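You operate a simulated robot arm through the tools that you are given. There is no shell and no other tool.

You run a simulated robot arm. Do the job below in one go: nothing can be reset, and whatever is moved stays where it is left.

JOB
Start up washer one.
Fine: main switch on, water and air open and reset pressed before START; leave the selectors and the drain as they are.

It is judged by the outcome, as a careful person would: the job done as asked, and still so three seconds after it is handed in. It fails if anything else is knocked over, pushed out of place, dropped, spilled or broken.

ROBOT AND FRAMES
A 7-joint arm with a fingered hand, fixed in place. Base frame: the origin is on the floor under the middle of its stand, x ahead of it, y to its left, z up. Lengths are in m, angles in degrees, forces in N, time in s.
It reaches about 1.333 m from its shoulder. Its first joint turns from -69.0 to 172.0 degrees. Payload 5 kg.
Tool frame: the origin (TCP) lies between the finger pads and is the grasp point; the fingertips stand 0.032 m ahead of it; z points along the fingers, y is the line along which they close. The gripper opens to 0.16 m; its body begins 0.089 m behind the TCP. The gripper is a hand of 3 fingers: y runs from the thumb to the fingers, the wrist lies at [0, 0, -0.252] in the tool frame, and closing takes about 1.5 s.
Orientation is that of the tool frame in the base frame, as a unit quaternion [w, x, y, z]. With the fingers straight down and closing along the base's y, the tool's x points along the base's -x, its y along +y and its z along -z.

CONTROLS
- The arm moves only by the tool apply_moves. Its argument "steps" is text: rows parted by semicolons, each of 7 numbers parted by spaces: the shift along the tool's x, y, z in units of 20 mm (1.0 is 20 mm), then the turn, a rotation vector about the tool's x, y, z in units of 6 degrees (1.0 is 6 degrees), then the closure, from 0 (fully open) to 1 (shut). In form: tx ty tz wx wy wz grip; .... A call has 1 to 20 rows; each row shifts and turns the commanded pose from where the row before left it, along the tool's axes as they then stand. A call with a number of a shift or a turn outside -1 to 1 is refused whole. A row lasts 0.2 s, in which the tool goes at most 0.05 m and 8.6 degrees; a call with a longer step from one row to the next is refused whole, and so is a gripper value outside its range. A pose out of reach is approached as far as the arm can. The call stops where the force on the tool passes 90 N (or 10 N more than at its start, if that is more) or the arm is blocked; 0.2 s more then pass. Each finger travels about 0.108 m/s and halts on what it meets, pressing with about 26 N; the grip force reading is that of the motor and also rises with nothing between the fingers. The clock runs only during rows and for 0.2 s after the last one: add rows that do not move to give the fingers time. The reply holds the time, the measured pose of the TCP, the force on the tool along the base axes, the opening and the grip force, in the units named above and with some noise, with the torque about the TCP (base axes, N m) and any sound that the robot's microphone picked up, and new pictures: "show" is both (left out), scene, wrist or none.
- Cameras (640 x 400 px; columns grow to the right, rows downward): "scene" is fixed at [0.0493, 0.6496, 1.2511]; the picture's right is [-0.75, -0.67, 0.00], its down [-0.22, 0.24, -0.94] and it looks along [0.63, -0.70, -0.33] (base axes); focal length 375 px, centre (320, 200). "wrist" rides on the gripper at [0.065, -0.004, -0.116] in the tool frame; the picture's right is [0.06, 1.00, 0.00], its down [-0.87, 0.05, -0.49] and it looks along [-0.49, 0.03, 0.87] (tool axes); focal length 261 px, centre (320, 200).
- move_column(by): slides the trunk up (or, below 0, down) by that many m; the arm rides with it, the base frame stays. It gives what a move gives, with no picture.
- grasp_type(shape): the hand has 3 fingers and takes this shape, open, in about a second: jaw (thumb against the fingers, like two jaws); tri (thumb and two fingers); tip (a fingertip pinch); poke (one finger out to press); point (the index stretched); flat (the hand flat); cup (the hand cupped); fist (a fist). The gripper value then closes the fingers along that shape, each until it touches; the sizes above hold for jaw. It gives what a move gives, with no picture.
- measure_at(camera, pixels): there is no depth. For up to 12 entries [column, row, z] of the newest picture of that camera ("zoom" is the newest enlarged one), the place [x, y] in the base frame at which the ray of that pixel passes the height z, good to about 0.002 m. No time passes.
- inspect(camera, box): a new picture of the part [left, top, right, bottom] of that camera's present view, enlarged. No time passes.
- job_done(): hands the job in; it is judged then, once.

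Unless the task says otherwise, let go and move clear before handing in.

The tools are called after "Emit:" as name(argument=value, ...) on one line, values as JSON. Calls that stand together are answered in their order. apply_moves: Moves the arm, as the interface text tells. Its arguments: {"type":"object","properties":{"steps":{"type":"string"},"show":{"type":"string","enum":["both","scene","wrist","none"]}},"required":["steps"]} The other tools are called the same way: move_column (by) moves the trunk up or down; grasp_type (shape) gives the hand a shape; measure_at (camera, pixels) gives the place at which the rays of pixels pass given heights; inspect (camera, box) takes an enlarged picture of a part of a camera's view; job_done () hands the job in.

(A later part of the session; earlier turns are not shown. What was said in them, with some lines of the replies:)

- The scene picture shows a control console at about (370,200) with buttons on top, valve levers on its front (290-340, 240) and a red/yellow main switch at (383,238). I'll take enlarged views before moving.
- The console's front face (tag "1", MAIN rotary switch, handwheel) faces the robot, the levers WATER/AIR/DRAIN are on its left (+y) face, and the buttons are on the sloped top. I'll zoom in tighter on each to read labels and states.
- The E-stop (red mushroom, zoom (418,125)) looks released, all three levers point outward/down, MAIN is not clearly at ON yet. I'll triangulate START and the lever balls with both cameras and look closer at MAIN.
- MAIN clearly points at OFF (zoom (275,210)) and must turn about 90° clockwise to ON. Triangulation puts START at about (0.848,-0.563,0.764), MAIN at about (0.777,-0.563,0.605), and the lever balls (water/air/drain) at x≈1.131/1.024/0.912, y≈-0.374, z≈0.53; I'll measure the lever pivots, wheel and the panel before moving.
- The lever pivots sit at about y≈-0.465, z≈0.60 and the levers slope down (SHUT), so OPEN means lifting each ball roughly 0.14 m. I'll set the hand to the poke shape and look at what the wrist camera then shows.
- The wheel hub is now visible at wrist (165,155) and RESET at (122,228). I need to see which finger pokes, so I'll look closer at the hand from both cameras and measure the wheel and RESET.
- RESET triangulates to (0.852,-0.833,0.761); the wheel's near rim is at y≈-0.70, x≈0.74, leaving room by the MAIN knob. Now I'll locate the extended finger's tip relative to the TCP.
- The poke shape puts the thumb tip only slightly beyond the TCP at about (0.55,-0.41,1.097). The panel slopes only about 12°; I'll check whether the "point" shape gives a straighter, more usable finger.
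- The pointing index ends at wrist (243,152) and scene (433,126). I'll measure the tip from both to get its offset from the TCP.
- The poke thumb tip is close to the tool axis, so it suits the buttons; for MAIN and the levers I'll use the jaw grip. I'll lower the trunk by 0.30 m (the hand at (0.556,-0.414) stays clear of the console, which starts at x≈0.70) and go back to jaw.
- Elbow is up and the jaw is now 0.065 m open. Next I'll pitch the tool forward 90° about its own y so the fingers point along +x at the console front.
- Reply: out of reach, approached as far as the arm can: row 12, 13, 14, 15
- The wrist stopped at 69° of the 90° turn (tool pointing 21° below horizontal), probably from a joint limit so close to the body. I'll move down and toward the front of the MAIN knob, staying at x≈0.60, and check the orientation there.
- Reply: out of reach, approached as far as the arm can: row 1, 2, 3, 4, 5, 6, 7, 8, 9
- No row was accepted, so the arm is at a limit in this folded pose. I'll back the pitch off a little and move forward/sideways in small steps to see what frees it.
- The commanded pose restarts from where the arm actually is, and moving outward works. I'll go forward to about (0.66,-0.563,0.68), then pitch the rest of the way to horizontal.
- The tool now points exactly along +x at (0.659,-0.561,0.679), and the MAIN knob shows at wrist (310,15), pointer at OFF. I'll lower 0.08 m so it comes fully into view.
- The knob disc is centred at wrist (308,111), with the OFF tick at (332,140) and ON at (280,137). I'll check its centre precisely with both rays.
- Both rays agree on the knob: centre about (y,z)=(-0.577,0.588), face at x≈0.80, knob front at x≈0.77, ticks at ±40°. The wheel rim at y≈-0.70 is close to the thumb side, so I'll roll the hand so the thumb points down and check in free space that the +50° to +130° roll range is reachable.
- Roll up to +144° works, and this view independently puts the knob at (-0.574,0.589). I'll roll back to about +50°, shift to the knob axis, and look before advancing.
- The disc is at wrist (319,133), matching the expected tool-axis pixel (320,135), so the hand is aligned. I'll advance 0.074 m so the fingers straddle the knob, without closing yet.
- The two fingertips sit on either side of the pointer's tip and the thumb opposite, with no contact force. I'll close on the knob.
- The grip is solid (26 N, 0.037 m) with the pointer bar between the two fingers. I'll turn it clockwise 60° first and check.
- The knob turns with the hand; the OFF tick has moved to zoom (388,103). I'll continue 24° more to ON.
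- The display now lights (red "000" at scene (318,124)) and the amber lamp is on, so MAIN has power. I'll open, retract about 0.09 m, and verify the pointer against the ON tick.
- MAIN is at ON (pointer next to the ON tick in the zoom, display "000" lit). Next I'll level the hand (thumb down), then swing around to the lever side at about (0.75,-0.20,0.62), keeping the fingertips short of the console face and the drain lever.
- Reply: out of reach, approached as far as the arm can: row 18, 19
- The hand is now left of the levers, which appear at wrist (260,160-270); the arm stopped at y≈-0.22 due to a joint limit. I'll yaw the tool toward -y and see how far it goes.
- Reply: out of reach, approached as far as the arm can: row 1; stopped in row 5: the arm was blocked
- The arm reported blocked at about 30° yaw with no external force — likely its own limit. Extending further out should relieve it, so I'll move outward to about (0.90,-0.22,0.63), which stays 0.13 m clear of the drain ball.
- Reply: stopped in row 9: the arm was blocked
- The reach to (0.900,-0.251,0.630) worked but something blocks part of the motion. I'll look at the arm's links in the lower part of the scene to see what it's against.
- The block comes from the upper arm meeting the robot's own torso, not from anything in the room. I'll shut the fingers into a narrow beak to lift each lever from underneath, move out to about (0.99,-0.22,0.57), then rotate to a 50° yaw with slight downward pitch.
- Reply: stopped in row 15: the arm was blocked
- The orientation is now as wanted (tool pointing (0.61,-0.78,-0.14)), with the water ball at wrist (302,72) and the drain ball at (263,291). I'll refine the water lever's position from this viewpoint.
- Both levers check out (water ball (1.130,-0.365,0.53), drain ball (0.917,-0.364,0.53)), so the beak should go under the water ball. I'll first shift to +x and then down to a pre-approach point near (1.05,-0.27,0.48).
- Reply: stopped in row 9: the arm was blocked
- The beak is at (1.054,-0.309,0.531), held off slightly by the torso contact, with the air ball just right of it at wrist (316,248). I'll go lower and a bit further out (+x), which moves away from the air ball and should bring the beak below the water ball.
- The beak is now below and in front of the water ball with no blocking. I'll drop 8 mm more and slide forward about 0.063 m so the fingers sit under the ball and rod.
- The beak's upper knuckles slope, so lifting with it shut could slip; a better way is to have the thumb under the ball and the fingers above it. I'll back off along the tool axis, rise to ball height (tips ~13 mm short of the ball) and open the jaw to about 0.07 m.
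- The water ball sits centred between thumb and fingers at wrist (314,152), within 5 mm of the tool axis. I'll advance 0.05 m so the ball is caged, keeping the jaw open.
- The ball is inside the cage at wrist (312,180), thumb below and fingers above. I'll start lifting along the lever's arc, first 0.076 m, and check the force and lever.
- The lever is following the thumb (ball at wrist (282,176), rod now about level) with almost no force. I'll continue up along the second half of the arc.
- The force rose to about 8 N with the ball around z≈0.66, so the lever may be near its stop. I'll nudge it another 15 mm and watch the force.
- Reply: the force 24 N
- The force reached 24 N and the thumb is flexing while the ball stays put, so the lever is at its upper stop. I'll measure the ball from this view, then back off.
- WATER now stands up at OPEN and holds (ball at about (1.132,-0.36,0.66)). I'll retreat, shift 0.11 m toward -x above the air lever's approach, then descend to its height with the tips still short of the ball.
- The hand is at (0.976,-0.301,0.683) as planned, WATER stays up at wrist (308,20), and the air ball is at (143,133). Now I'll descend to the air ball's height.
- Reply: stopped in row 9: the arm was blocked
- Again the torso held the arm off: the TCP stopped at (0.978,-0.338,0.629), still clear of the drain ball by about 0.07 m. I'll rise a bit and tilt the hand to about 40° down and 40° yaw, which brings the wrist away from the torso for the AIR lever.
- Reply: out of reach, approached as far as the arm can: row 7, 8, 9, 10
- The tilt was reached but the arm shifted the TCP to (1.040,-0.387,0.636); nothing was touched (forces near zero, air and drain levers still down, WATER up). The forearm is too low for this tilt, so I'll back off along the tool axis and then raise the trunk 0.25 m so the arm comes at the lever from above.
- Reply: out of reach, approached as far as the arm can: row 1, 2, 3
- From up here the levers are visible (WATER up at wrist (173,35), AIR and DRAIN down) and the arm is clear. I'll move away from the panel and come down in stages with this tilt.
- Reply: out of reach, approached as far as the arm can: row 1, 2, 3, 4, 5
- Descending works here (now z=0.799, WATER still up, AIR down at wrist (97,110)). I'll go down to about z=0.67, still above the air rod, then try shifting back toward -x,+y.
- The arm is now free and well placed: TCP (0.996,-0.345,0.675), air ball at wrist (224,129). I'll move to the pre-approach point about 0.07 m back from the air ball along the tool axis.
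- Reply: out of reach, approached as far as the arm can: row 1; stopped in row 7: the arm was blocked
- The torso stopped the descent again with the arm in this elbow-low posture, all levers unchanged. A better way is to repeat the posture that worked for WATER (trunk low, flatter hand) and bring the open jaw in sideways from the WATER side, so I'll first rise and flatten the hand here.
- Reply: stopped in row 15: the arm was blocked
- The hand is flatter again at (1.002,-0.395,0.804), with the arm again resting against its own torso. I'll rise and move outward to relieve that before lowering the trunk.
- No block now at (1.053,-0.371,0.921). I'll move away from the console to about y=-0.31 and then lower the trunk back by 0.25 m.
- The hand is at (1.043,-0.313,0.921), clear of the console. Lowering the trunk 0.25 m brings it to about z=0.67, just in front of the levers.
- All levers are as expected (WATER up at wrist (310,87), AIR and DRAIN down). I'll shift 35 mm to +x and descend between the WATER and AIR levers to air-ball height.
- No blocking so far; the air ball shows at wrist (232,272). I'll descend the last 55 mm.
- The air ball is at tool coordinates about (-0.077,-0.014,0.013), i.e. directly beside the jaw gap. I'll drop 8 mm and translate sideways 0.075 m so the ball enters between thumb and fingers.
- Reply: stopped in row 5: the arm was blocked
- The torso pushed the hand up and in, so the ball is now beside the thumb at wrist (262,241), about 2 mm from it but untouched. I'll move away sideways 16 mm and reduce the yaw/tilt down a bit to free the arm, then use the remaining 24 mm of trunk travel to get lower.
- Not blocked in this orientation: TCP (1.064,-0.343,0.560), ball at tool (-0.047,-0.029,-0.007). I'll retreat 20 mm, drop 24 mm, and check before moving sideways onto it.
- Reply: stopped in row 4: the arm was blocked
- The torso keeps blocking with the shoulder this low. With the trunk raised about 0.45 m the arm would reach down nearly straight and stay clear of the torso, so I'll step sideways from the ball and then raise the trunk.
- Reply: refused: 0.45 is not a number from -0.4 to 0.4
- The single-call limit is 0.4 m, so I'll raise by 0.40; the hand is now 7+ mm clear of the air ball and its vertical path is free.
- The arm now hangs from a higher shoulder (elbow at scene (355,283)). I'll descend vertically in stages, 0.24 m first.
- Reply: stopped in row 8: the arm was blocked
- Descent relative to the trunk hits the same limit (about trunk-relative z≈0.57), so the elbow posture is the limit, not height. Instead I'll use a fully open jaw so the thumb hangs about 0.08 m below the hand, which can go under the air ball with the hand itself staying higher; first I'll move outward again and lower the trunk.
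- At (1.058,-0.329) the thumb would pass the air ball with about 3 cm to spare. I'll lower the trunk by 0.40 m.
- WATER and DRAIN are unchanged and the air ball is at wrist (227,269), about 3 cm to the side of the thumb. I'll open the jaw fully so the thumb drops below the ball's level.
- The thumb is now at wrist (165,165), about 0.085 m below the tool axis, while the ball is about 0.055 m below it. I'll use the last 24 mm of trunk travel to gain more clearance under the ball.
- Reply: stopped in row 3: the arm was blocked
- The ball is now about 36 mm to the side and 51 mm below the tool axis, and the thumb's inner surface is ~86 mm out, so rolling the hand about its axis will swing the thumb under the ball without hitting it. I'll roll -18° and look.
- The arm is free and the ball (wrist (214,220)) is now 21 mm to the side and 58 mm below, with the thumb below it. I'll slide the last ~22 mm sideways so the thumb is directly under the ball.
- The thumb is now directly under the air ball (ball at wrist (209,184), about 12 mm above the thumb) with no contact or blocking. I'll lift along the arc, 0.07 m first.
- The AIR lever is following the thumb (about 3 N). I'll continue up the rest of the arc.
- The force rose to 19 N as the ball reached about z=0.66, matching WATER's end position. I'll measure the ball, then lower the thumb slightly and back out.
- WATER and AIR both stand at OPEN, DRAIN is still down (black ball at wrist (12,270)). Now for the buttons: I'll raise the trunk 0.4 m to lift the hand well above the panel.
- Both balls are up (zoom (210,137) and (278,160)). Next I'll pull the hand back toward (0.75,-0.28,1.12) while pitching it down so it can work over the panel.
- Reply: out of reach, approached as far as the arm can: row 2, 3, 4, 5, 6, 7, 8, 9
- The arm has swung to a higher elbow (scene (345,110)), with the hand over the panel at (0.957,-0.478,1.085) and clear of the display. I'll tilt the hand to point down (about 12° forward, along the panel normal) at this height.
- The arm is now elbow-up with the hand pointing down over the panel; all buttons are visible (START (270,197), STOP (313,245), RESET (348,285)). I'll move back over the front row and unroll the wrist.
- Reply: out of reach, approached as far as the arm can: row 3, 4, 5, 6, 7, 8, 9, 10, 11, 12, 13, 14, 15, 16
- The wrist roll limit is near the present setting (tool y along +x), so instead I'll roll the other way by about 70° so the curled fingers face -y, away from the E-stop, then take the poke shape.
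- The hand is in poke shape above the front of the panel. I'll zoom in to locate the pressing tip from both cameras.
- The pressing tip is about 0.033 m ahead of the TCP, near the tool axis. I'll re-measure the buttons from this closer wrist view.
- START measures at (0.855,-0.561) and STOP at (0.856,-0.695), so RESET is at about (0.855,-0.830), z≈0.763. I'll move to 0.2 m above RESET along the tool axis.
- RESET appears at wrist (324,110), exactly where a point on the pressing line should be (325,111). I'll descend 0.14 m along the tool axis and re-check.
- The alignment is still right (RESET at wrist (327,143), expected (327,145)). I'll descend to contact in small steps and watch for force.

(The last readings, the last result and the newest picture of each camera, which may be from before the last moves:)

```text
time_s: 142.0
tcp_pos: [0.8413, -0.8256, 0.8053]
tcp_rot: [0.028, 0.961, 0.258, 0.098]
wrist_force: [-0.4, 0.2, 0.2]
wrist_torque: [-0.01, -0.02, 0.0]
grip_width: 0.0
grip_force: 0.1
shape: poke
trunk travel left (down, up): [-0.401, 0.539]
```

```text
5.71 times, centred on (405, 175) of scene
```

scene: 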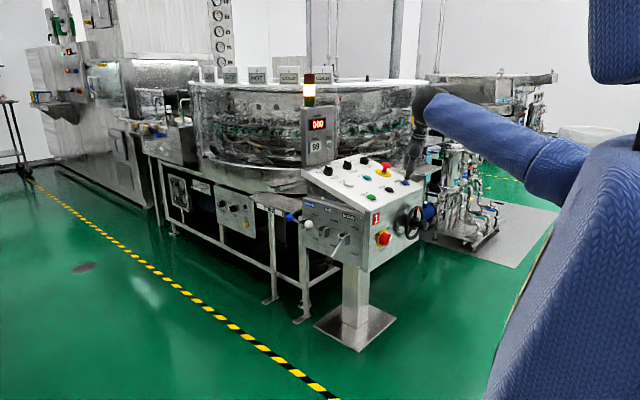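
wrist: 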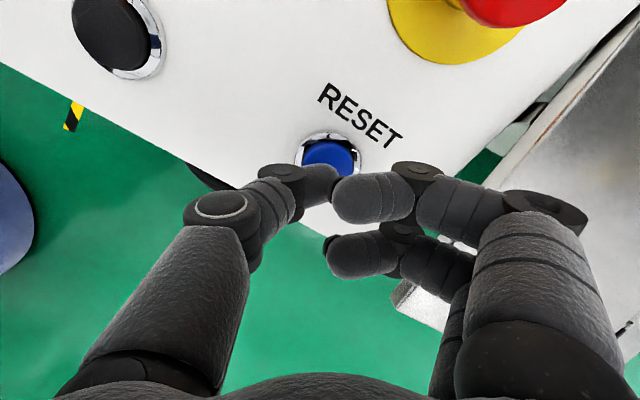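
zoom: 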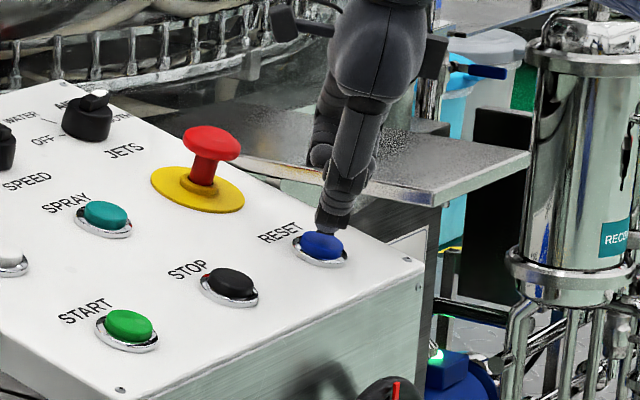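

The tip is right above the blue cap (zoom (325,235)). I'll press down 15 mm in small steps.

Emit:
apply_moves(steps="0 0 0.25 0 0 0 0;0 0 0.25 0 0 0 0;0 0 0.25 0 0 0 0;0 0 0 0 0 0 0")

Emit:
inspect(camera="scene", box=[370, 140, 440, 210])

```text
time_s: 143.0
tcp_pos: [0.8441, -0.8241, 0.7933]
tcp_rot: [0.028, 0.961, 0.257, 0.099]
wrist_force: [-3.1, 2.2, 19.9]
wrist_torque: [0.09, -0.18, 0.01]
grip_width: 0.0001
grip_force: 0.0
shape: poke
trunk travel left (down, up): [-0.401, 0.539]
heard: click
```

scene: 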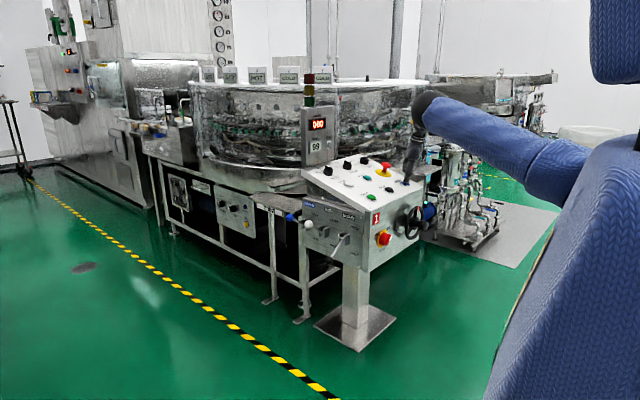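
wrist: 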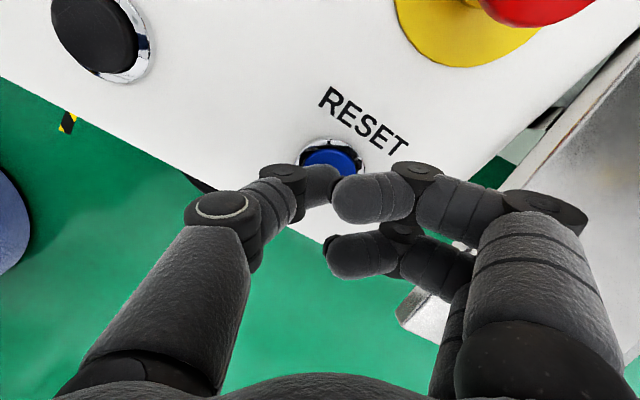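

```text
5.71 times, centred on (405, 175) of scene
```

zoom: 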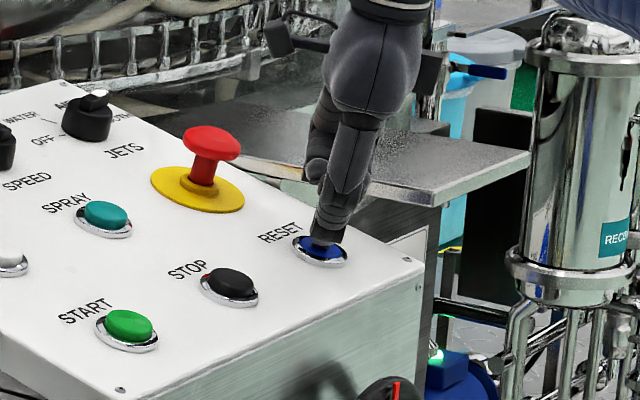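

A click was heard, the force was 20 N and the amber lamp went out, so RESET is done. I'll retract 0.15 m and move across to above START.

Emit:
apply_moves(steps="0 0 -0.8 0 0 0 0;0 0 -1 0 0 0 0;0 0 -1 0 0 0 0;0 0 -1 0 0 0 0;0 0 -1 0 0 0 0;0 0 -1 0 0 0 0;0 0 -1 0 0 0 0;0 0 -0.7 0 0 0 0;0 0 0 0 0 0 0", show="scene")

Emit:
apply_moves(steps="0.482 -0.829 0 0 0 0 0;0.482 -0.829 0 0 0 0 0;0.482 -0.829 0 0 0 0 0;0.482 -0.829 0 0 0 0 0;0.482 -0.829 0 0 0 0 0;0.482 -0.829 0 0 0 0 0;0.482 -0.829 0 0 0 0 0;0.482 -0.829 0 0 0 0 0;0.482 -0.829 0 0 0 0 0;0.482 -0.829 0 0 0 0 0;0.482 -0.829 0 0 0 0 0;0.482 -0.829 0 0 0 0 0;0.482 -0.829 0 0 0 0 0;0.482 -0.829 0 0 0 0 0;0 0 0 0 0 0 0")

Emit:
inspect(camera="scene", box=[280, 60, 440, 260])

```text
time_s: 145.0
tcp_pos: [0.8146, -0.8251, 0.9372]
tcp_rot: [0.026, 0.961, 0.257, 0.099]
wrist_force: [-0.4, -0.2, -1.0]
wrist_torque: [0.02, -0.02, 0.03]
grip_width: 0.0001
grip_force: 0.0
shape: poke
trunk travel left (down, up): [-0.401, 0.539]
```

scene: 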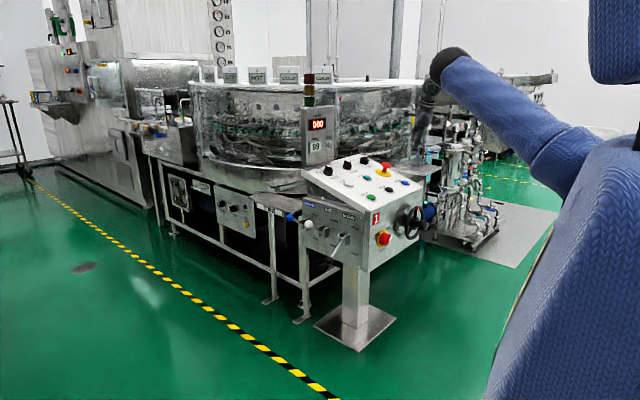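

```text
time_s: 148.2
tcp_pos: [0.8145, -0.5573, 0.9385]
tcp_rot: [0.025, 0.961, 0.258, 0.099]
wrist_force: [0.3, -0.2, -0.3]
wrist_torque: [0.03, 0.0, 0.0]
grip_width: 0.0002
grip_force: 0.0
shape: poke
trunk travel left (down, up): [-0.401, 0.539]
```

scene: 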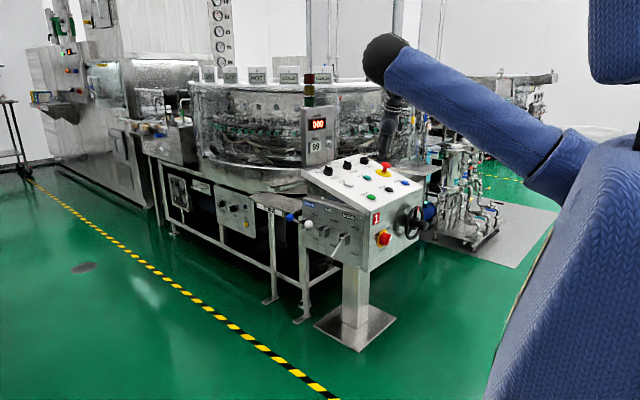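
wrist: 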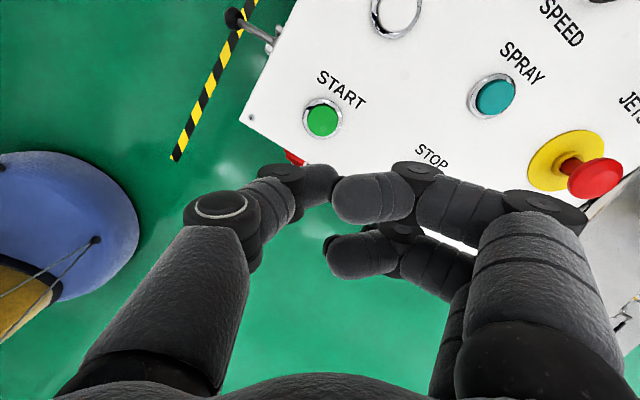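

```text
2.00 times, centred on (360, 160) of scene
```

zoom: 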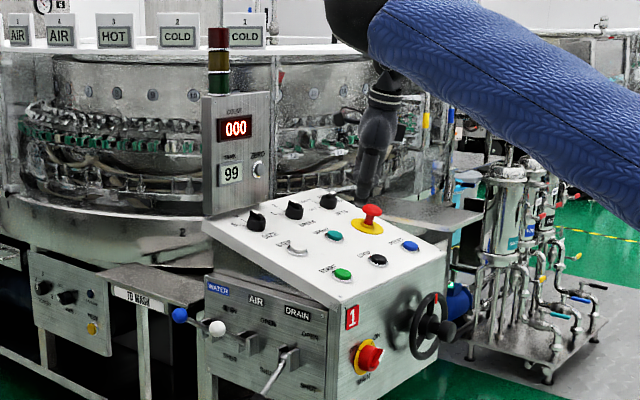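

The lamp is off, and the next target START sits at wrist (322,119), within 4 mm of the pressing line. Before pressing I'll verify the levers, MAIN and selectors once more.

Emit:
inspect(camera="scene", box=[270, 150, 430, 270])

Emit:
inspect(camera="wrist", box=[230, 50, 430, 210])

```text
3.33 times, centred on (350, 210) of scene
```

zoom: 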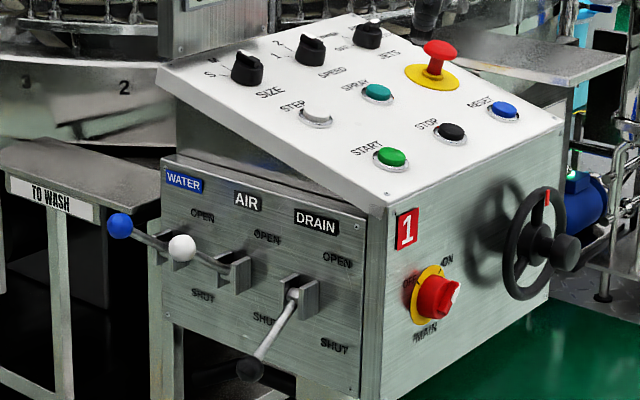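

```text
2.50 times, centred on (330, 130) of wrist
```

zoom: 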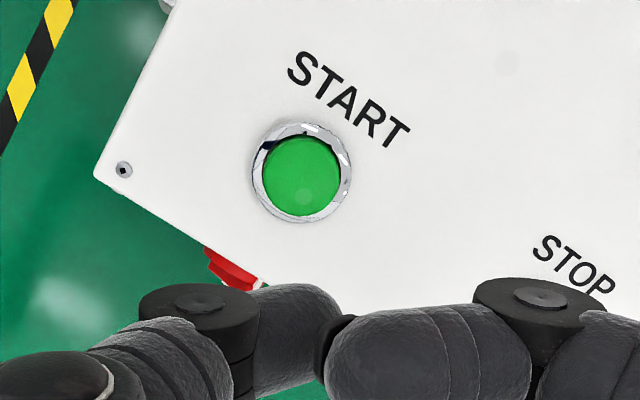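

WATER and AIR are up, DRAIN down, MAIN at ON, selectors unchanged. I'll correct 3 mm and descend 0.12 m toward START.

Emit:
apply_moves(steps="0.05 -0.17 0.9 0 0 0 0;0 0 1 0 0 0 0;0 0 1 0 0 0 0;0 0 1 0 0 0 0;0 0 1 0 0 0 0;0 0 1 0 0 0 0;0 0 0 0 0 0 0")

Emit:
inspect(camera="scene", box=[335, 150, 405, 220])

```text
time_s: 149.8
tcp_pos: [0.8378, -0.5542, 0.8224]
tcp_rot: [0.027, 0.961, 0.258, 0.099]
wrist_force: [0.6, -0.1, -0.3]
wrist_torque: [0.0, 0.0, -0.01]
grip_width: 0.0
grip_force: 0.1
shape: poke
trunk travel left (down, up): [-0.401, 0.539]
```

scene: 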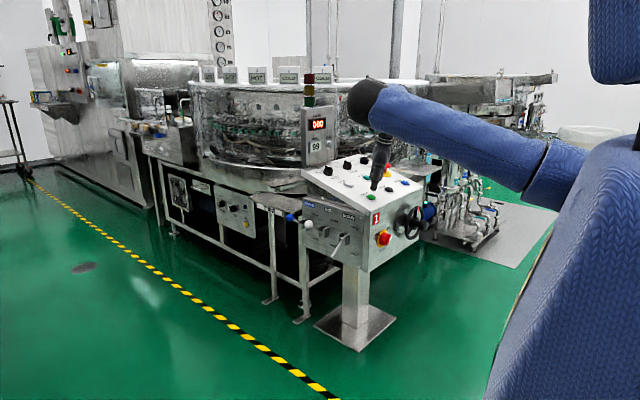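
wrist: 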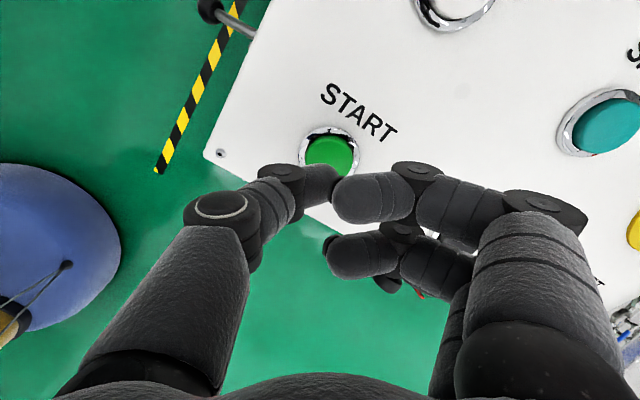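

```text
5.71 times, centred on (370, 185) of scene
```

zoom: 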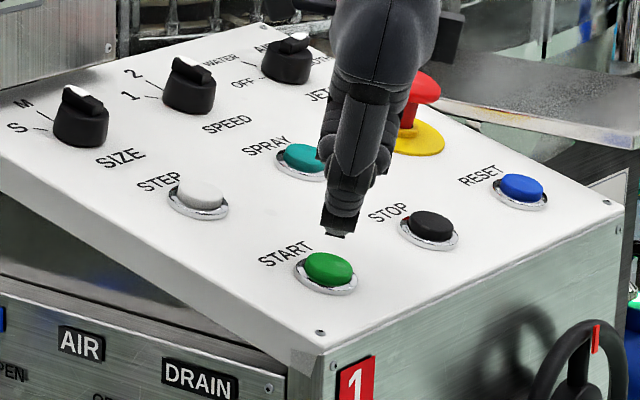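

The tip is just above the green cap and lined up with it. I'll press START in small steps.

Emit:
apply_moves(steps="0 0 0.6 0 0 0 0;0 0 0.3 0 0 0 0;0 0 0.25 0 0 0 0;0 0 0.25 0 0 0 0;0 0 0 0 0 0 0")

Emit:
inspect(camera="scene", box=[335, 150, 405, 220])

```text
time_s: 151.0
tcp_pos: [0.8435, -0.5539, 0.7961]
tcp_rot: [0.027, 0.961, 0.259, 0.098]
wrist_force: [-0.3, 1.5, 6.9]
wrist_torque: [0.08, -0.1, 0.06]
grip_width: 0.0
grip_force: 0.2
shape: poke
trunk travel left (down, up): [-0.401, 0.539]
heard: click
```

scene: 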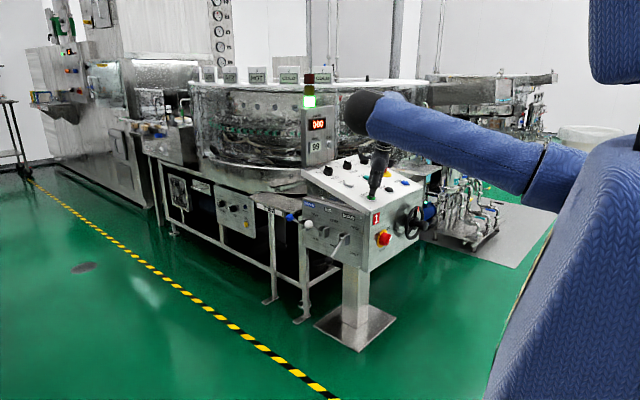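
wrist: 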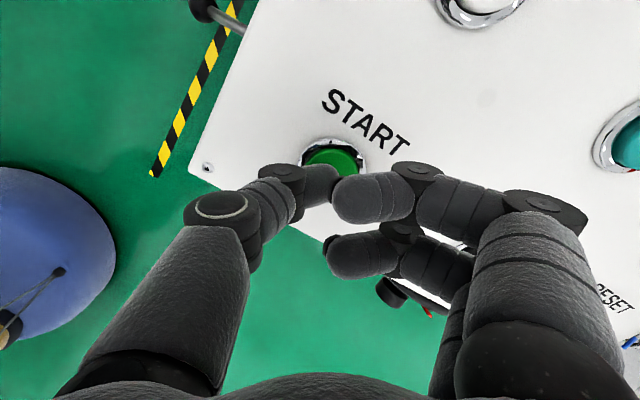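

```text
5.71 times, centred on (370, 185) of scene
```

zoom: 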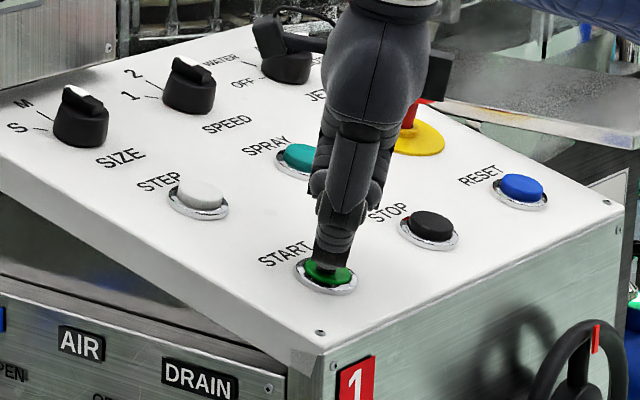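

A click was heard and the green lamp at scene (309,100) lit, so the washer has started. I'll retract straight up along the tool axis and clear the panel.

Emit:
apply_moves(steps="0 0 -0.8 0 0 0 0;0 0 -1 0 0 0 0;0 0 -1 0 0 0 0;0 0 -1 0 0 0 0;0 0 -1 0 0 0 0;0 0 -1 0 0 0 0;0 0 -1 0 0 0 0;0 0 -1 0 0 0 0;0 0 -1 0 0 0 0;0 0 0 0 0 0 0")

Emit:
inspect(camera="scene", box=[270, 60, 430, 180])

Emit:
inspect(camera="scene", box=[270, 150, 430, 270])

```text
time_s: 153.2
tcp_pos: [0.8079, -0.5535, 0.9674]
tcp_rot: [0.025, 0.961, 0.258, 0.098]
wrist_force: [-1.0, 0.0, 0.4]
wrist_torque: [0.0, 0.01, -0.02]
grip_width: 0.0002
grip_force: 0.1
shape: poke
trunk travel left (down, up): [-0.401, 0.539]
```

scene: 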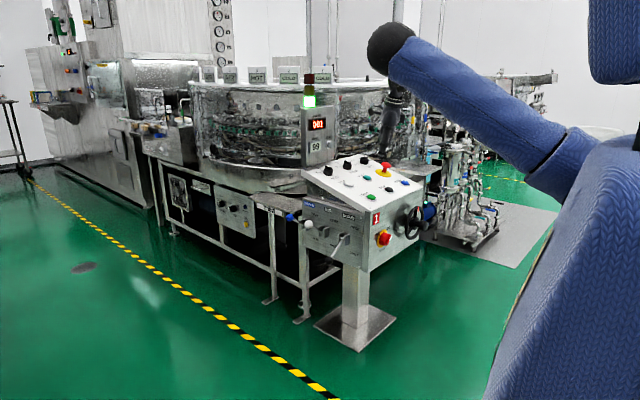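
wrist: 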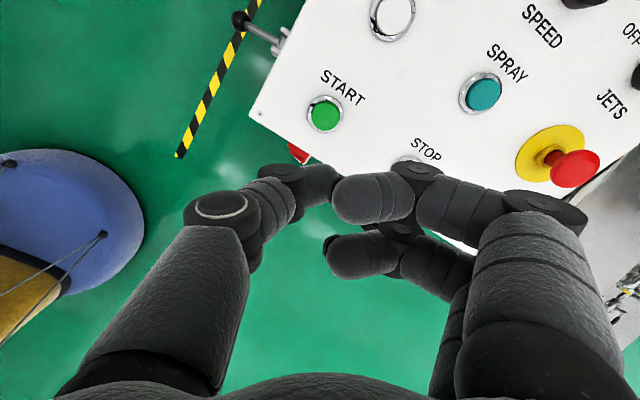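

```text
3.33 times, centred on (350, 120) of scene
```

zoom: 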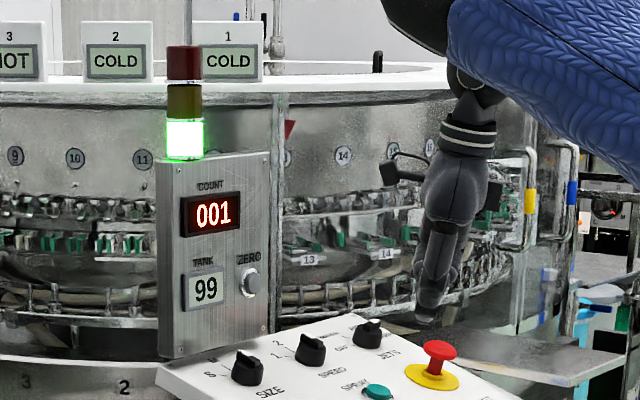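

```text
3.33 times, centred on (350, 210) of scene
```

zoom: 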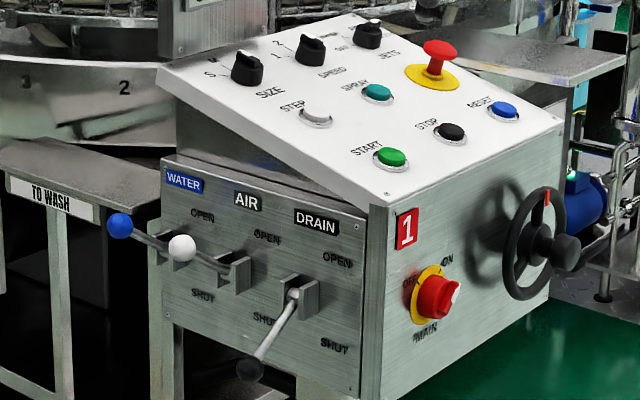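

The washer is running: green lamp lit, count now 001, WATER and AIR open, DRAIN and selectors unchanged. I'll pull the hand back clear of the console and check once more.

Emit:
apply_moves(steps="-0.7 -0.4 -0.6 0 0 0 0;-0.7 -0.4 -0.6 0 0 0 0;-0.7 -0.4 -0.6 0 0 0 0;-0.7 -0.4 -0.6 0 0 0 0;-0.7 -0.4 -0.6 0 0 0 0;0 0 0 0 0 0 0;0 0 0 0 0 0 0;0 0 0 0 0 0 0")

Emit:
inspect(camera="scene", box=[270, 60, 430, 270])

```text
time_s: 155.0
tcp_pos: [0.7155, -0.5549, 1.0087]
tcp_rot: [0.027, 0.961, 0.257, 0.099]
wrist_force: [-1.0, 0.2, -0.2]
wrist_torque: [-0.02, 0.01, -0.02]
grip_width: 0.0
grip_force: 0.0
shape: poke
trunk travel left (down, up): [-0.401, 0.539]
```

scene: 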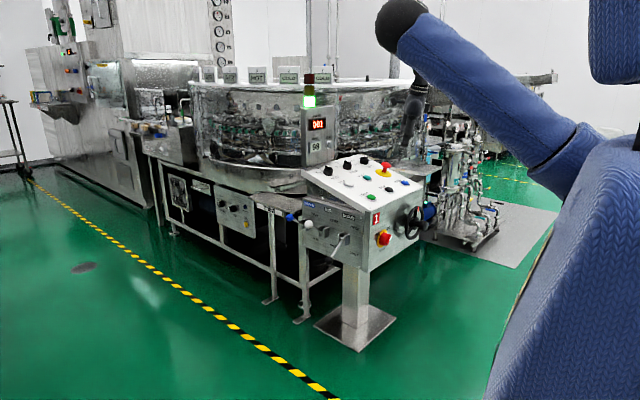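
wrist: 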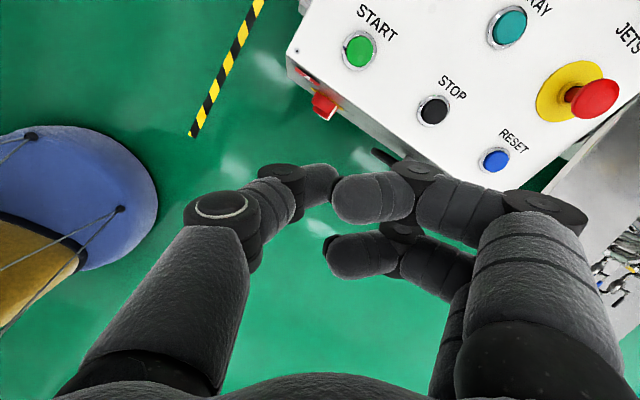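

```text
1.90 times, centred on (350, 165) of scene
```

zoom: 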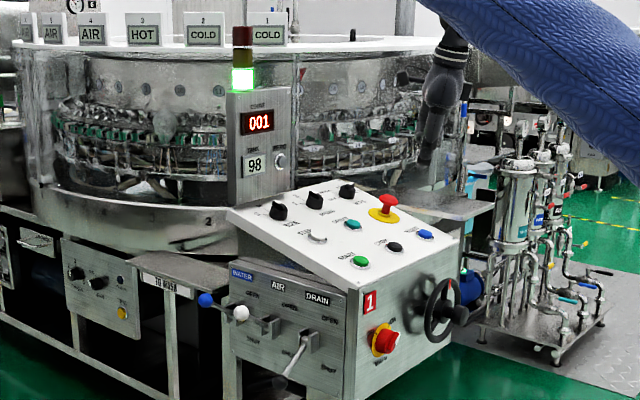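

The green lamp stays lit, the count shows 001 and the hand is clear at (0.716,-0.555,1.009). MAIN is ON, WATER and AIR are open, RESET was pressed before START, and the drain and selectors are as they were, so I'm handing the job in.

Emit:
job_done()

```text
The job is handed in.
```

Washer one is running: the green lamp is lit, the cycle counter reads 001, and it stayed that way after I pulled the arm clear.

- **Main switch:** turned to ON; the display came on as it turned.
- **Water and air:** both levers lifted to their upper stops at OPEN, and they are holding there.
- **RESET, then START:** each clicked when pressed. The amber lamp went out on RESET and the green lamp lit on START.
- **Left alone:** I did not touch the drain lever, which is still at SHUT, or the selectors.

While I was working the levers, the arm several times came up against the robot's own torso. I saw nothing in the room knocked or moved by it.
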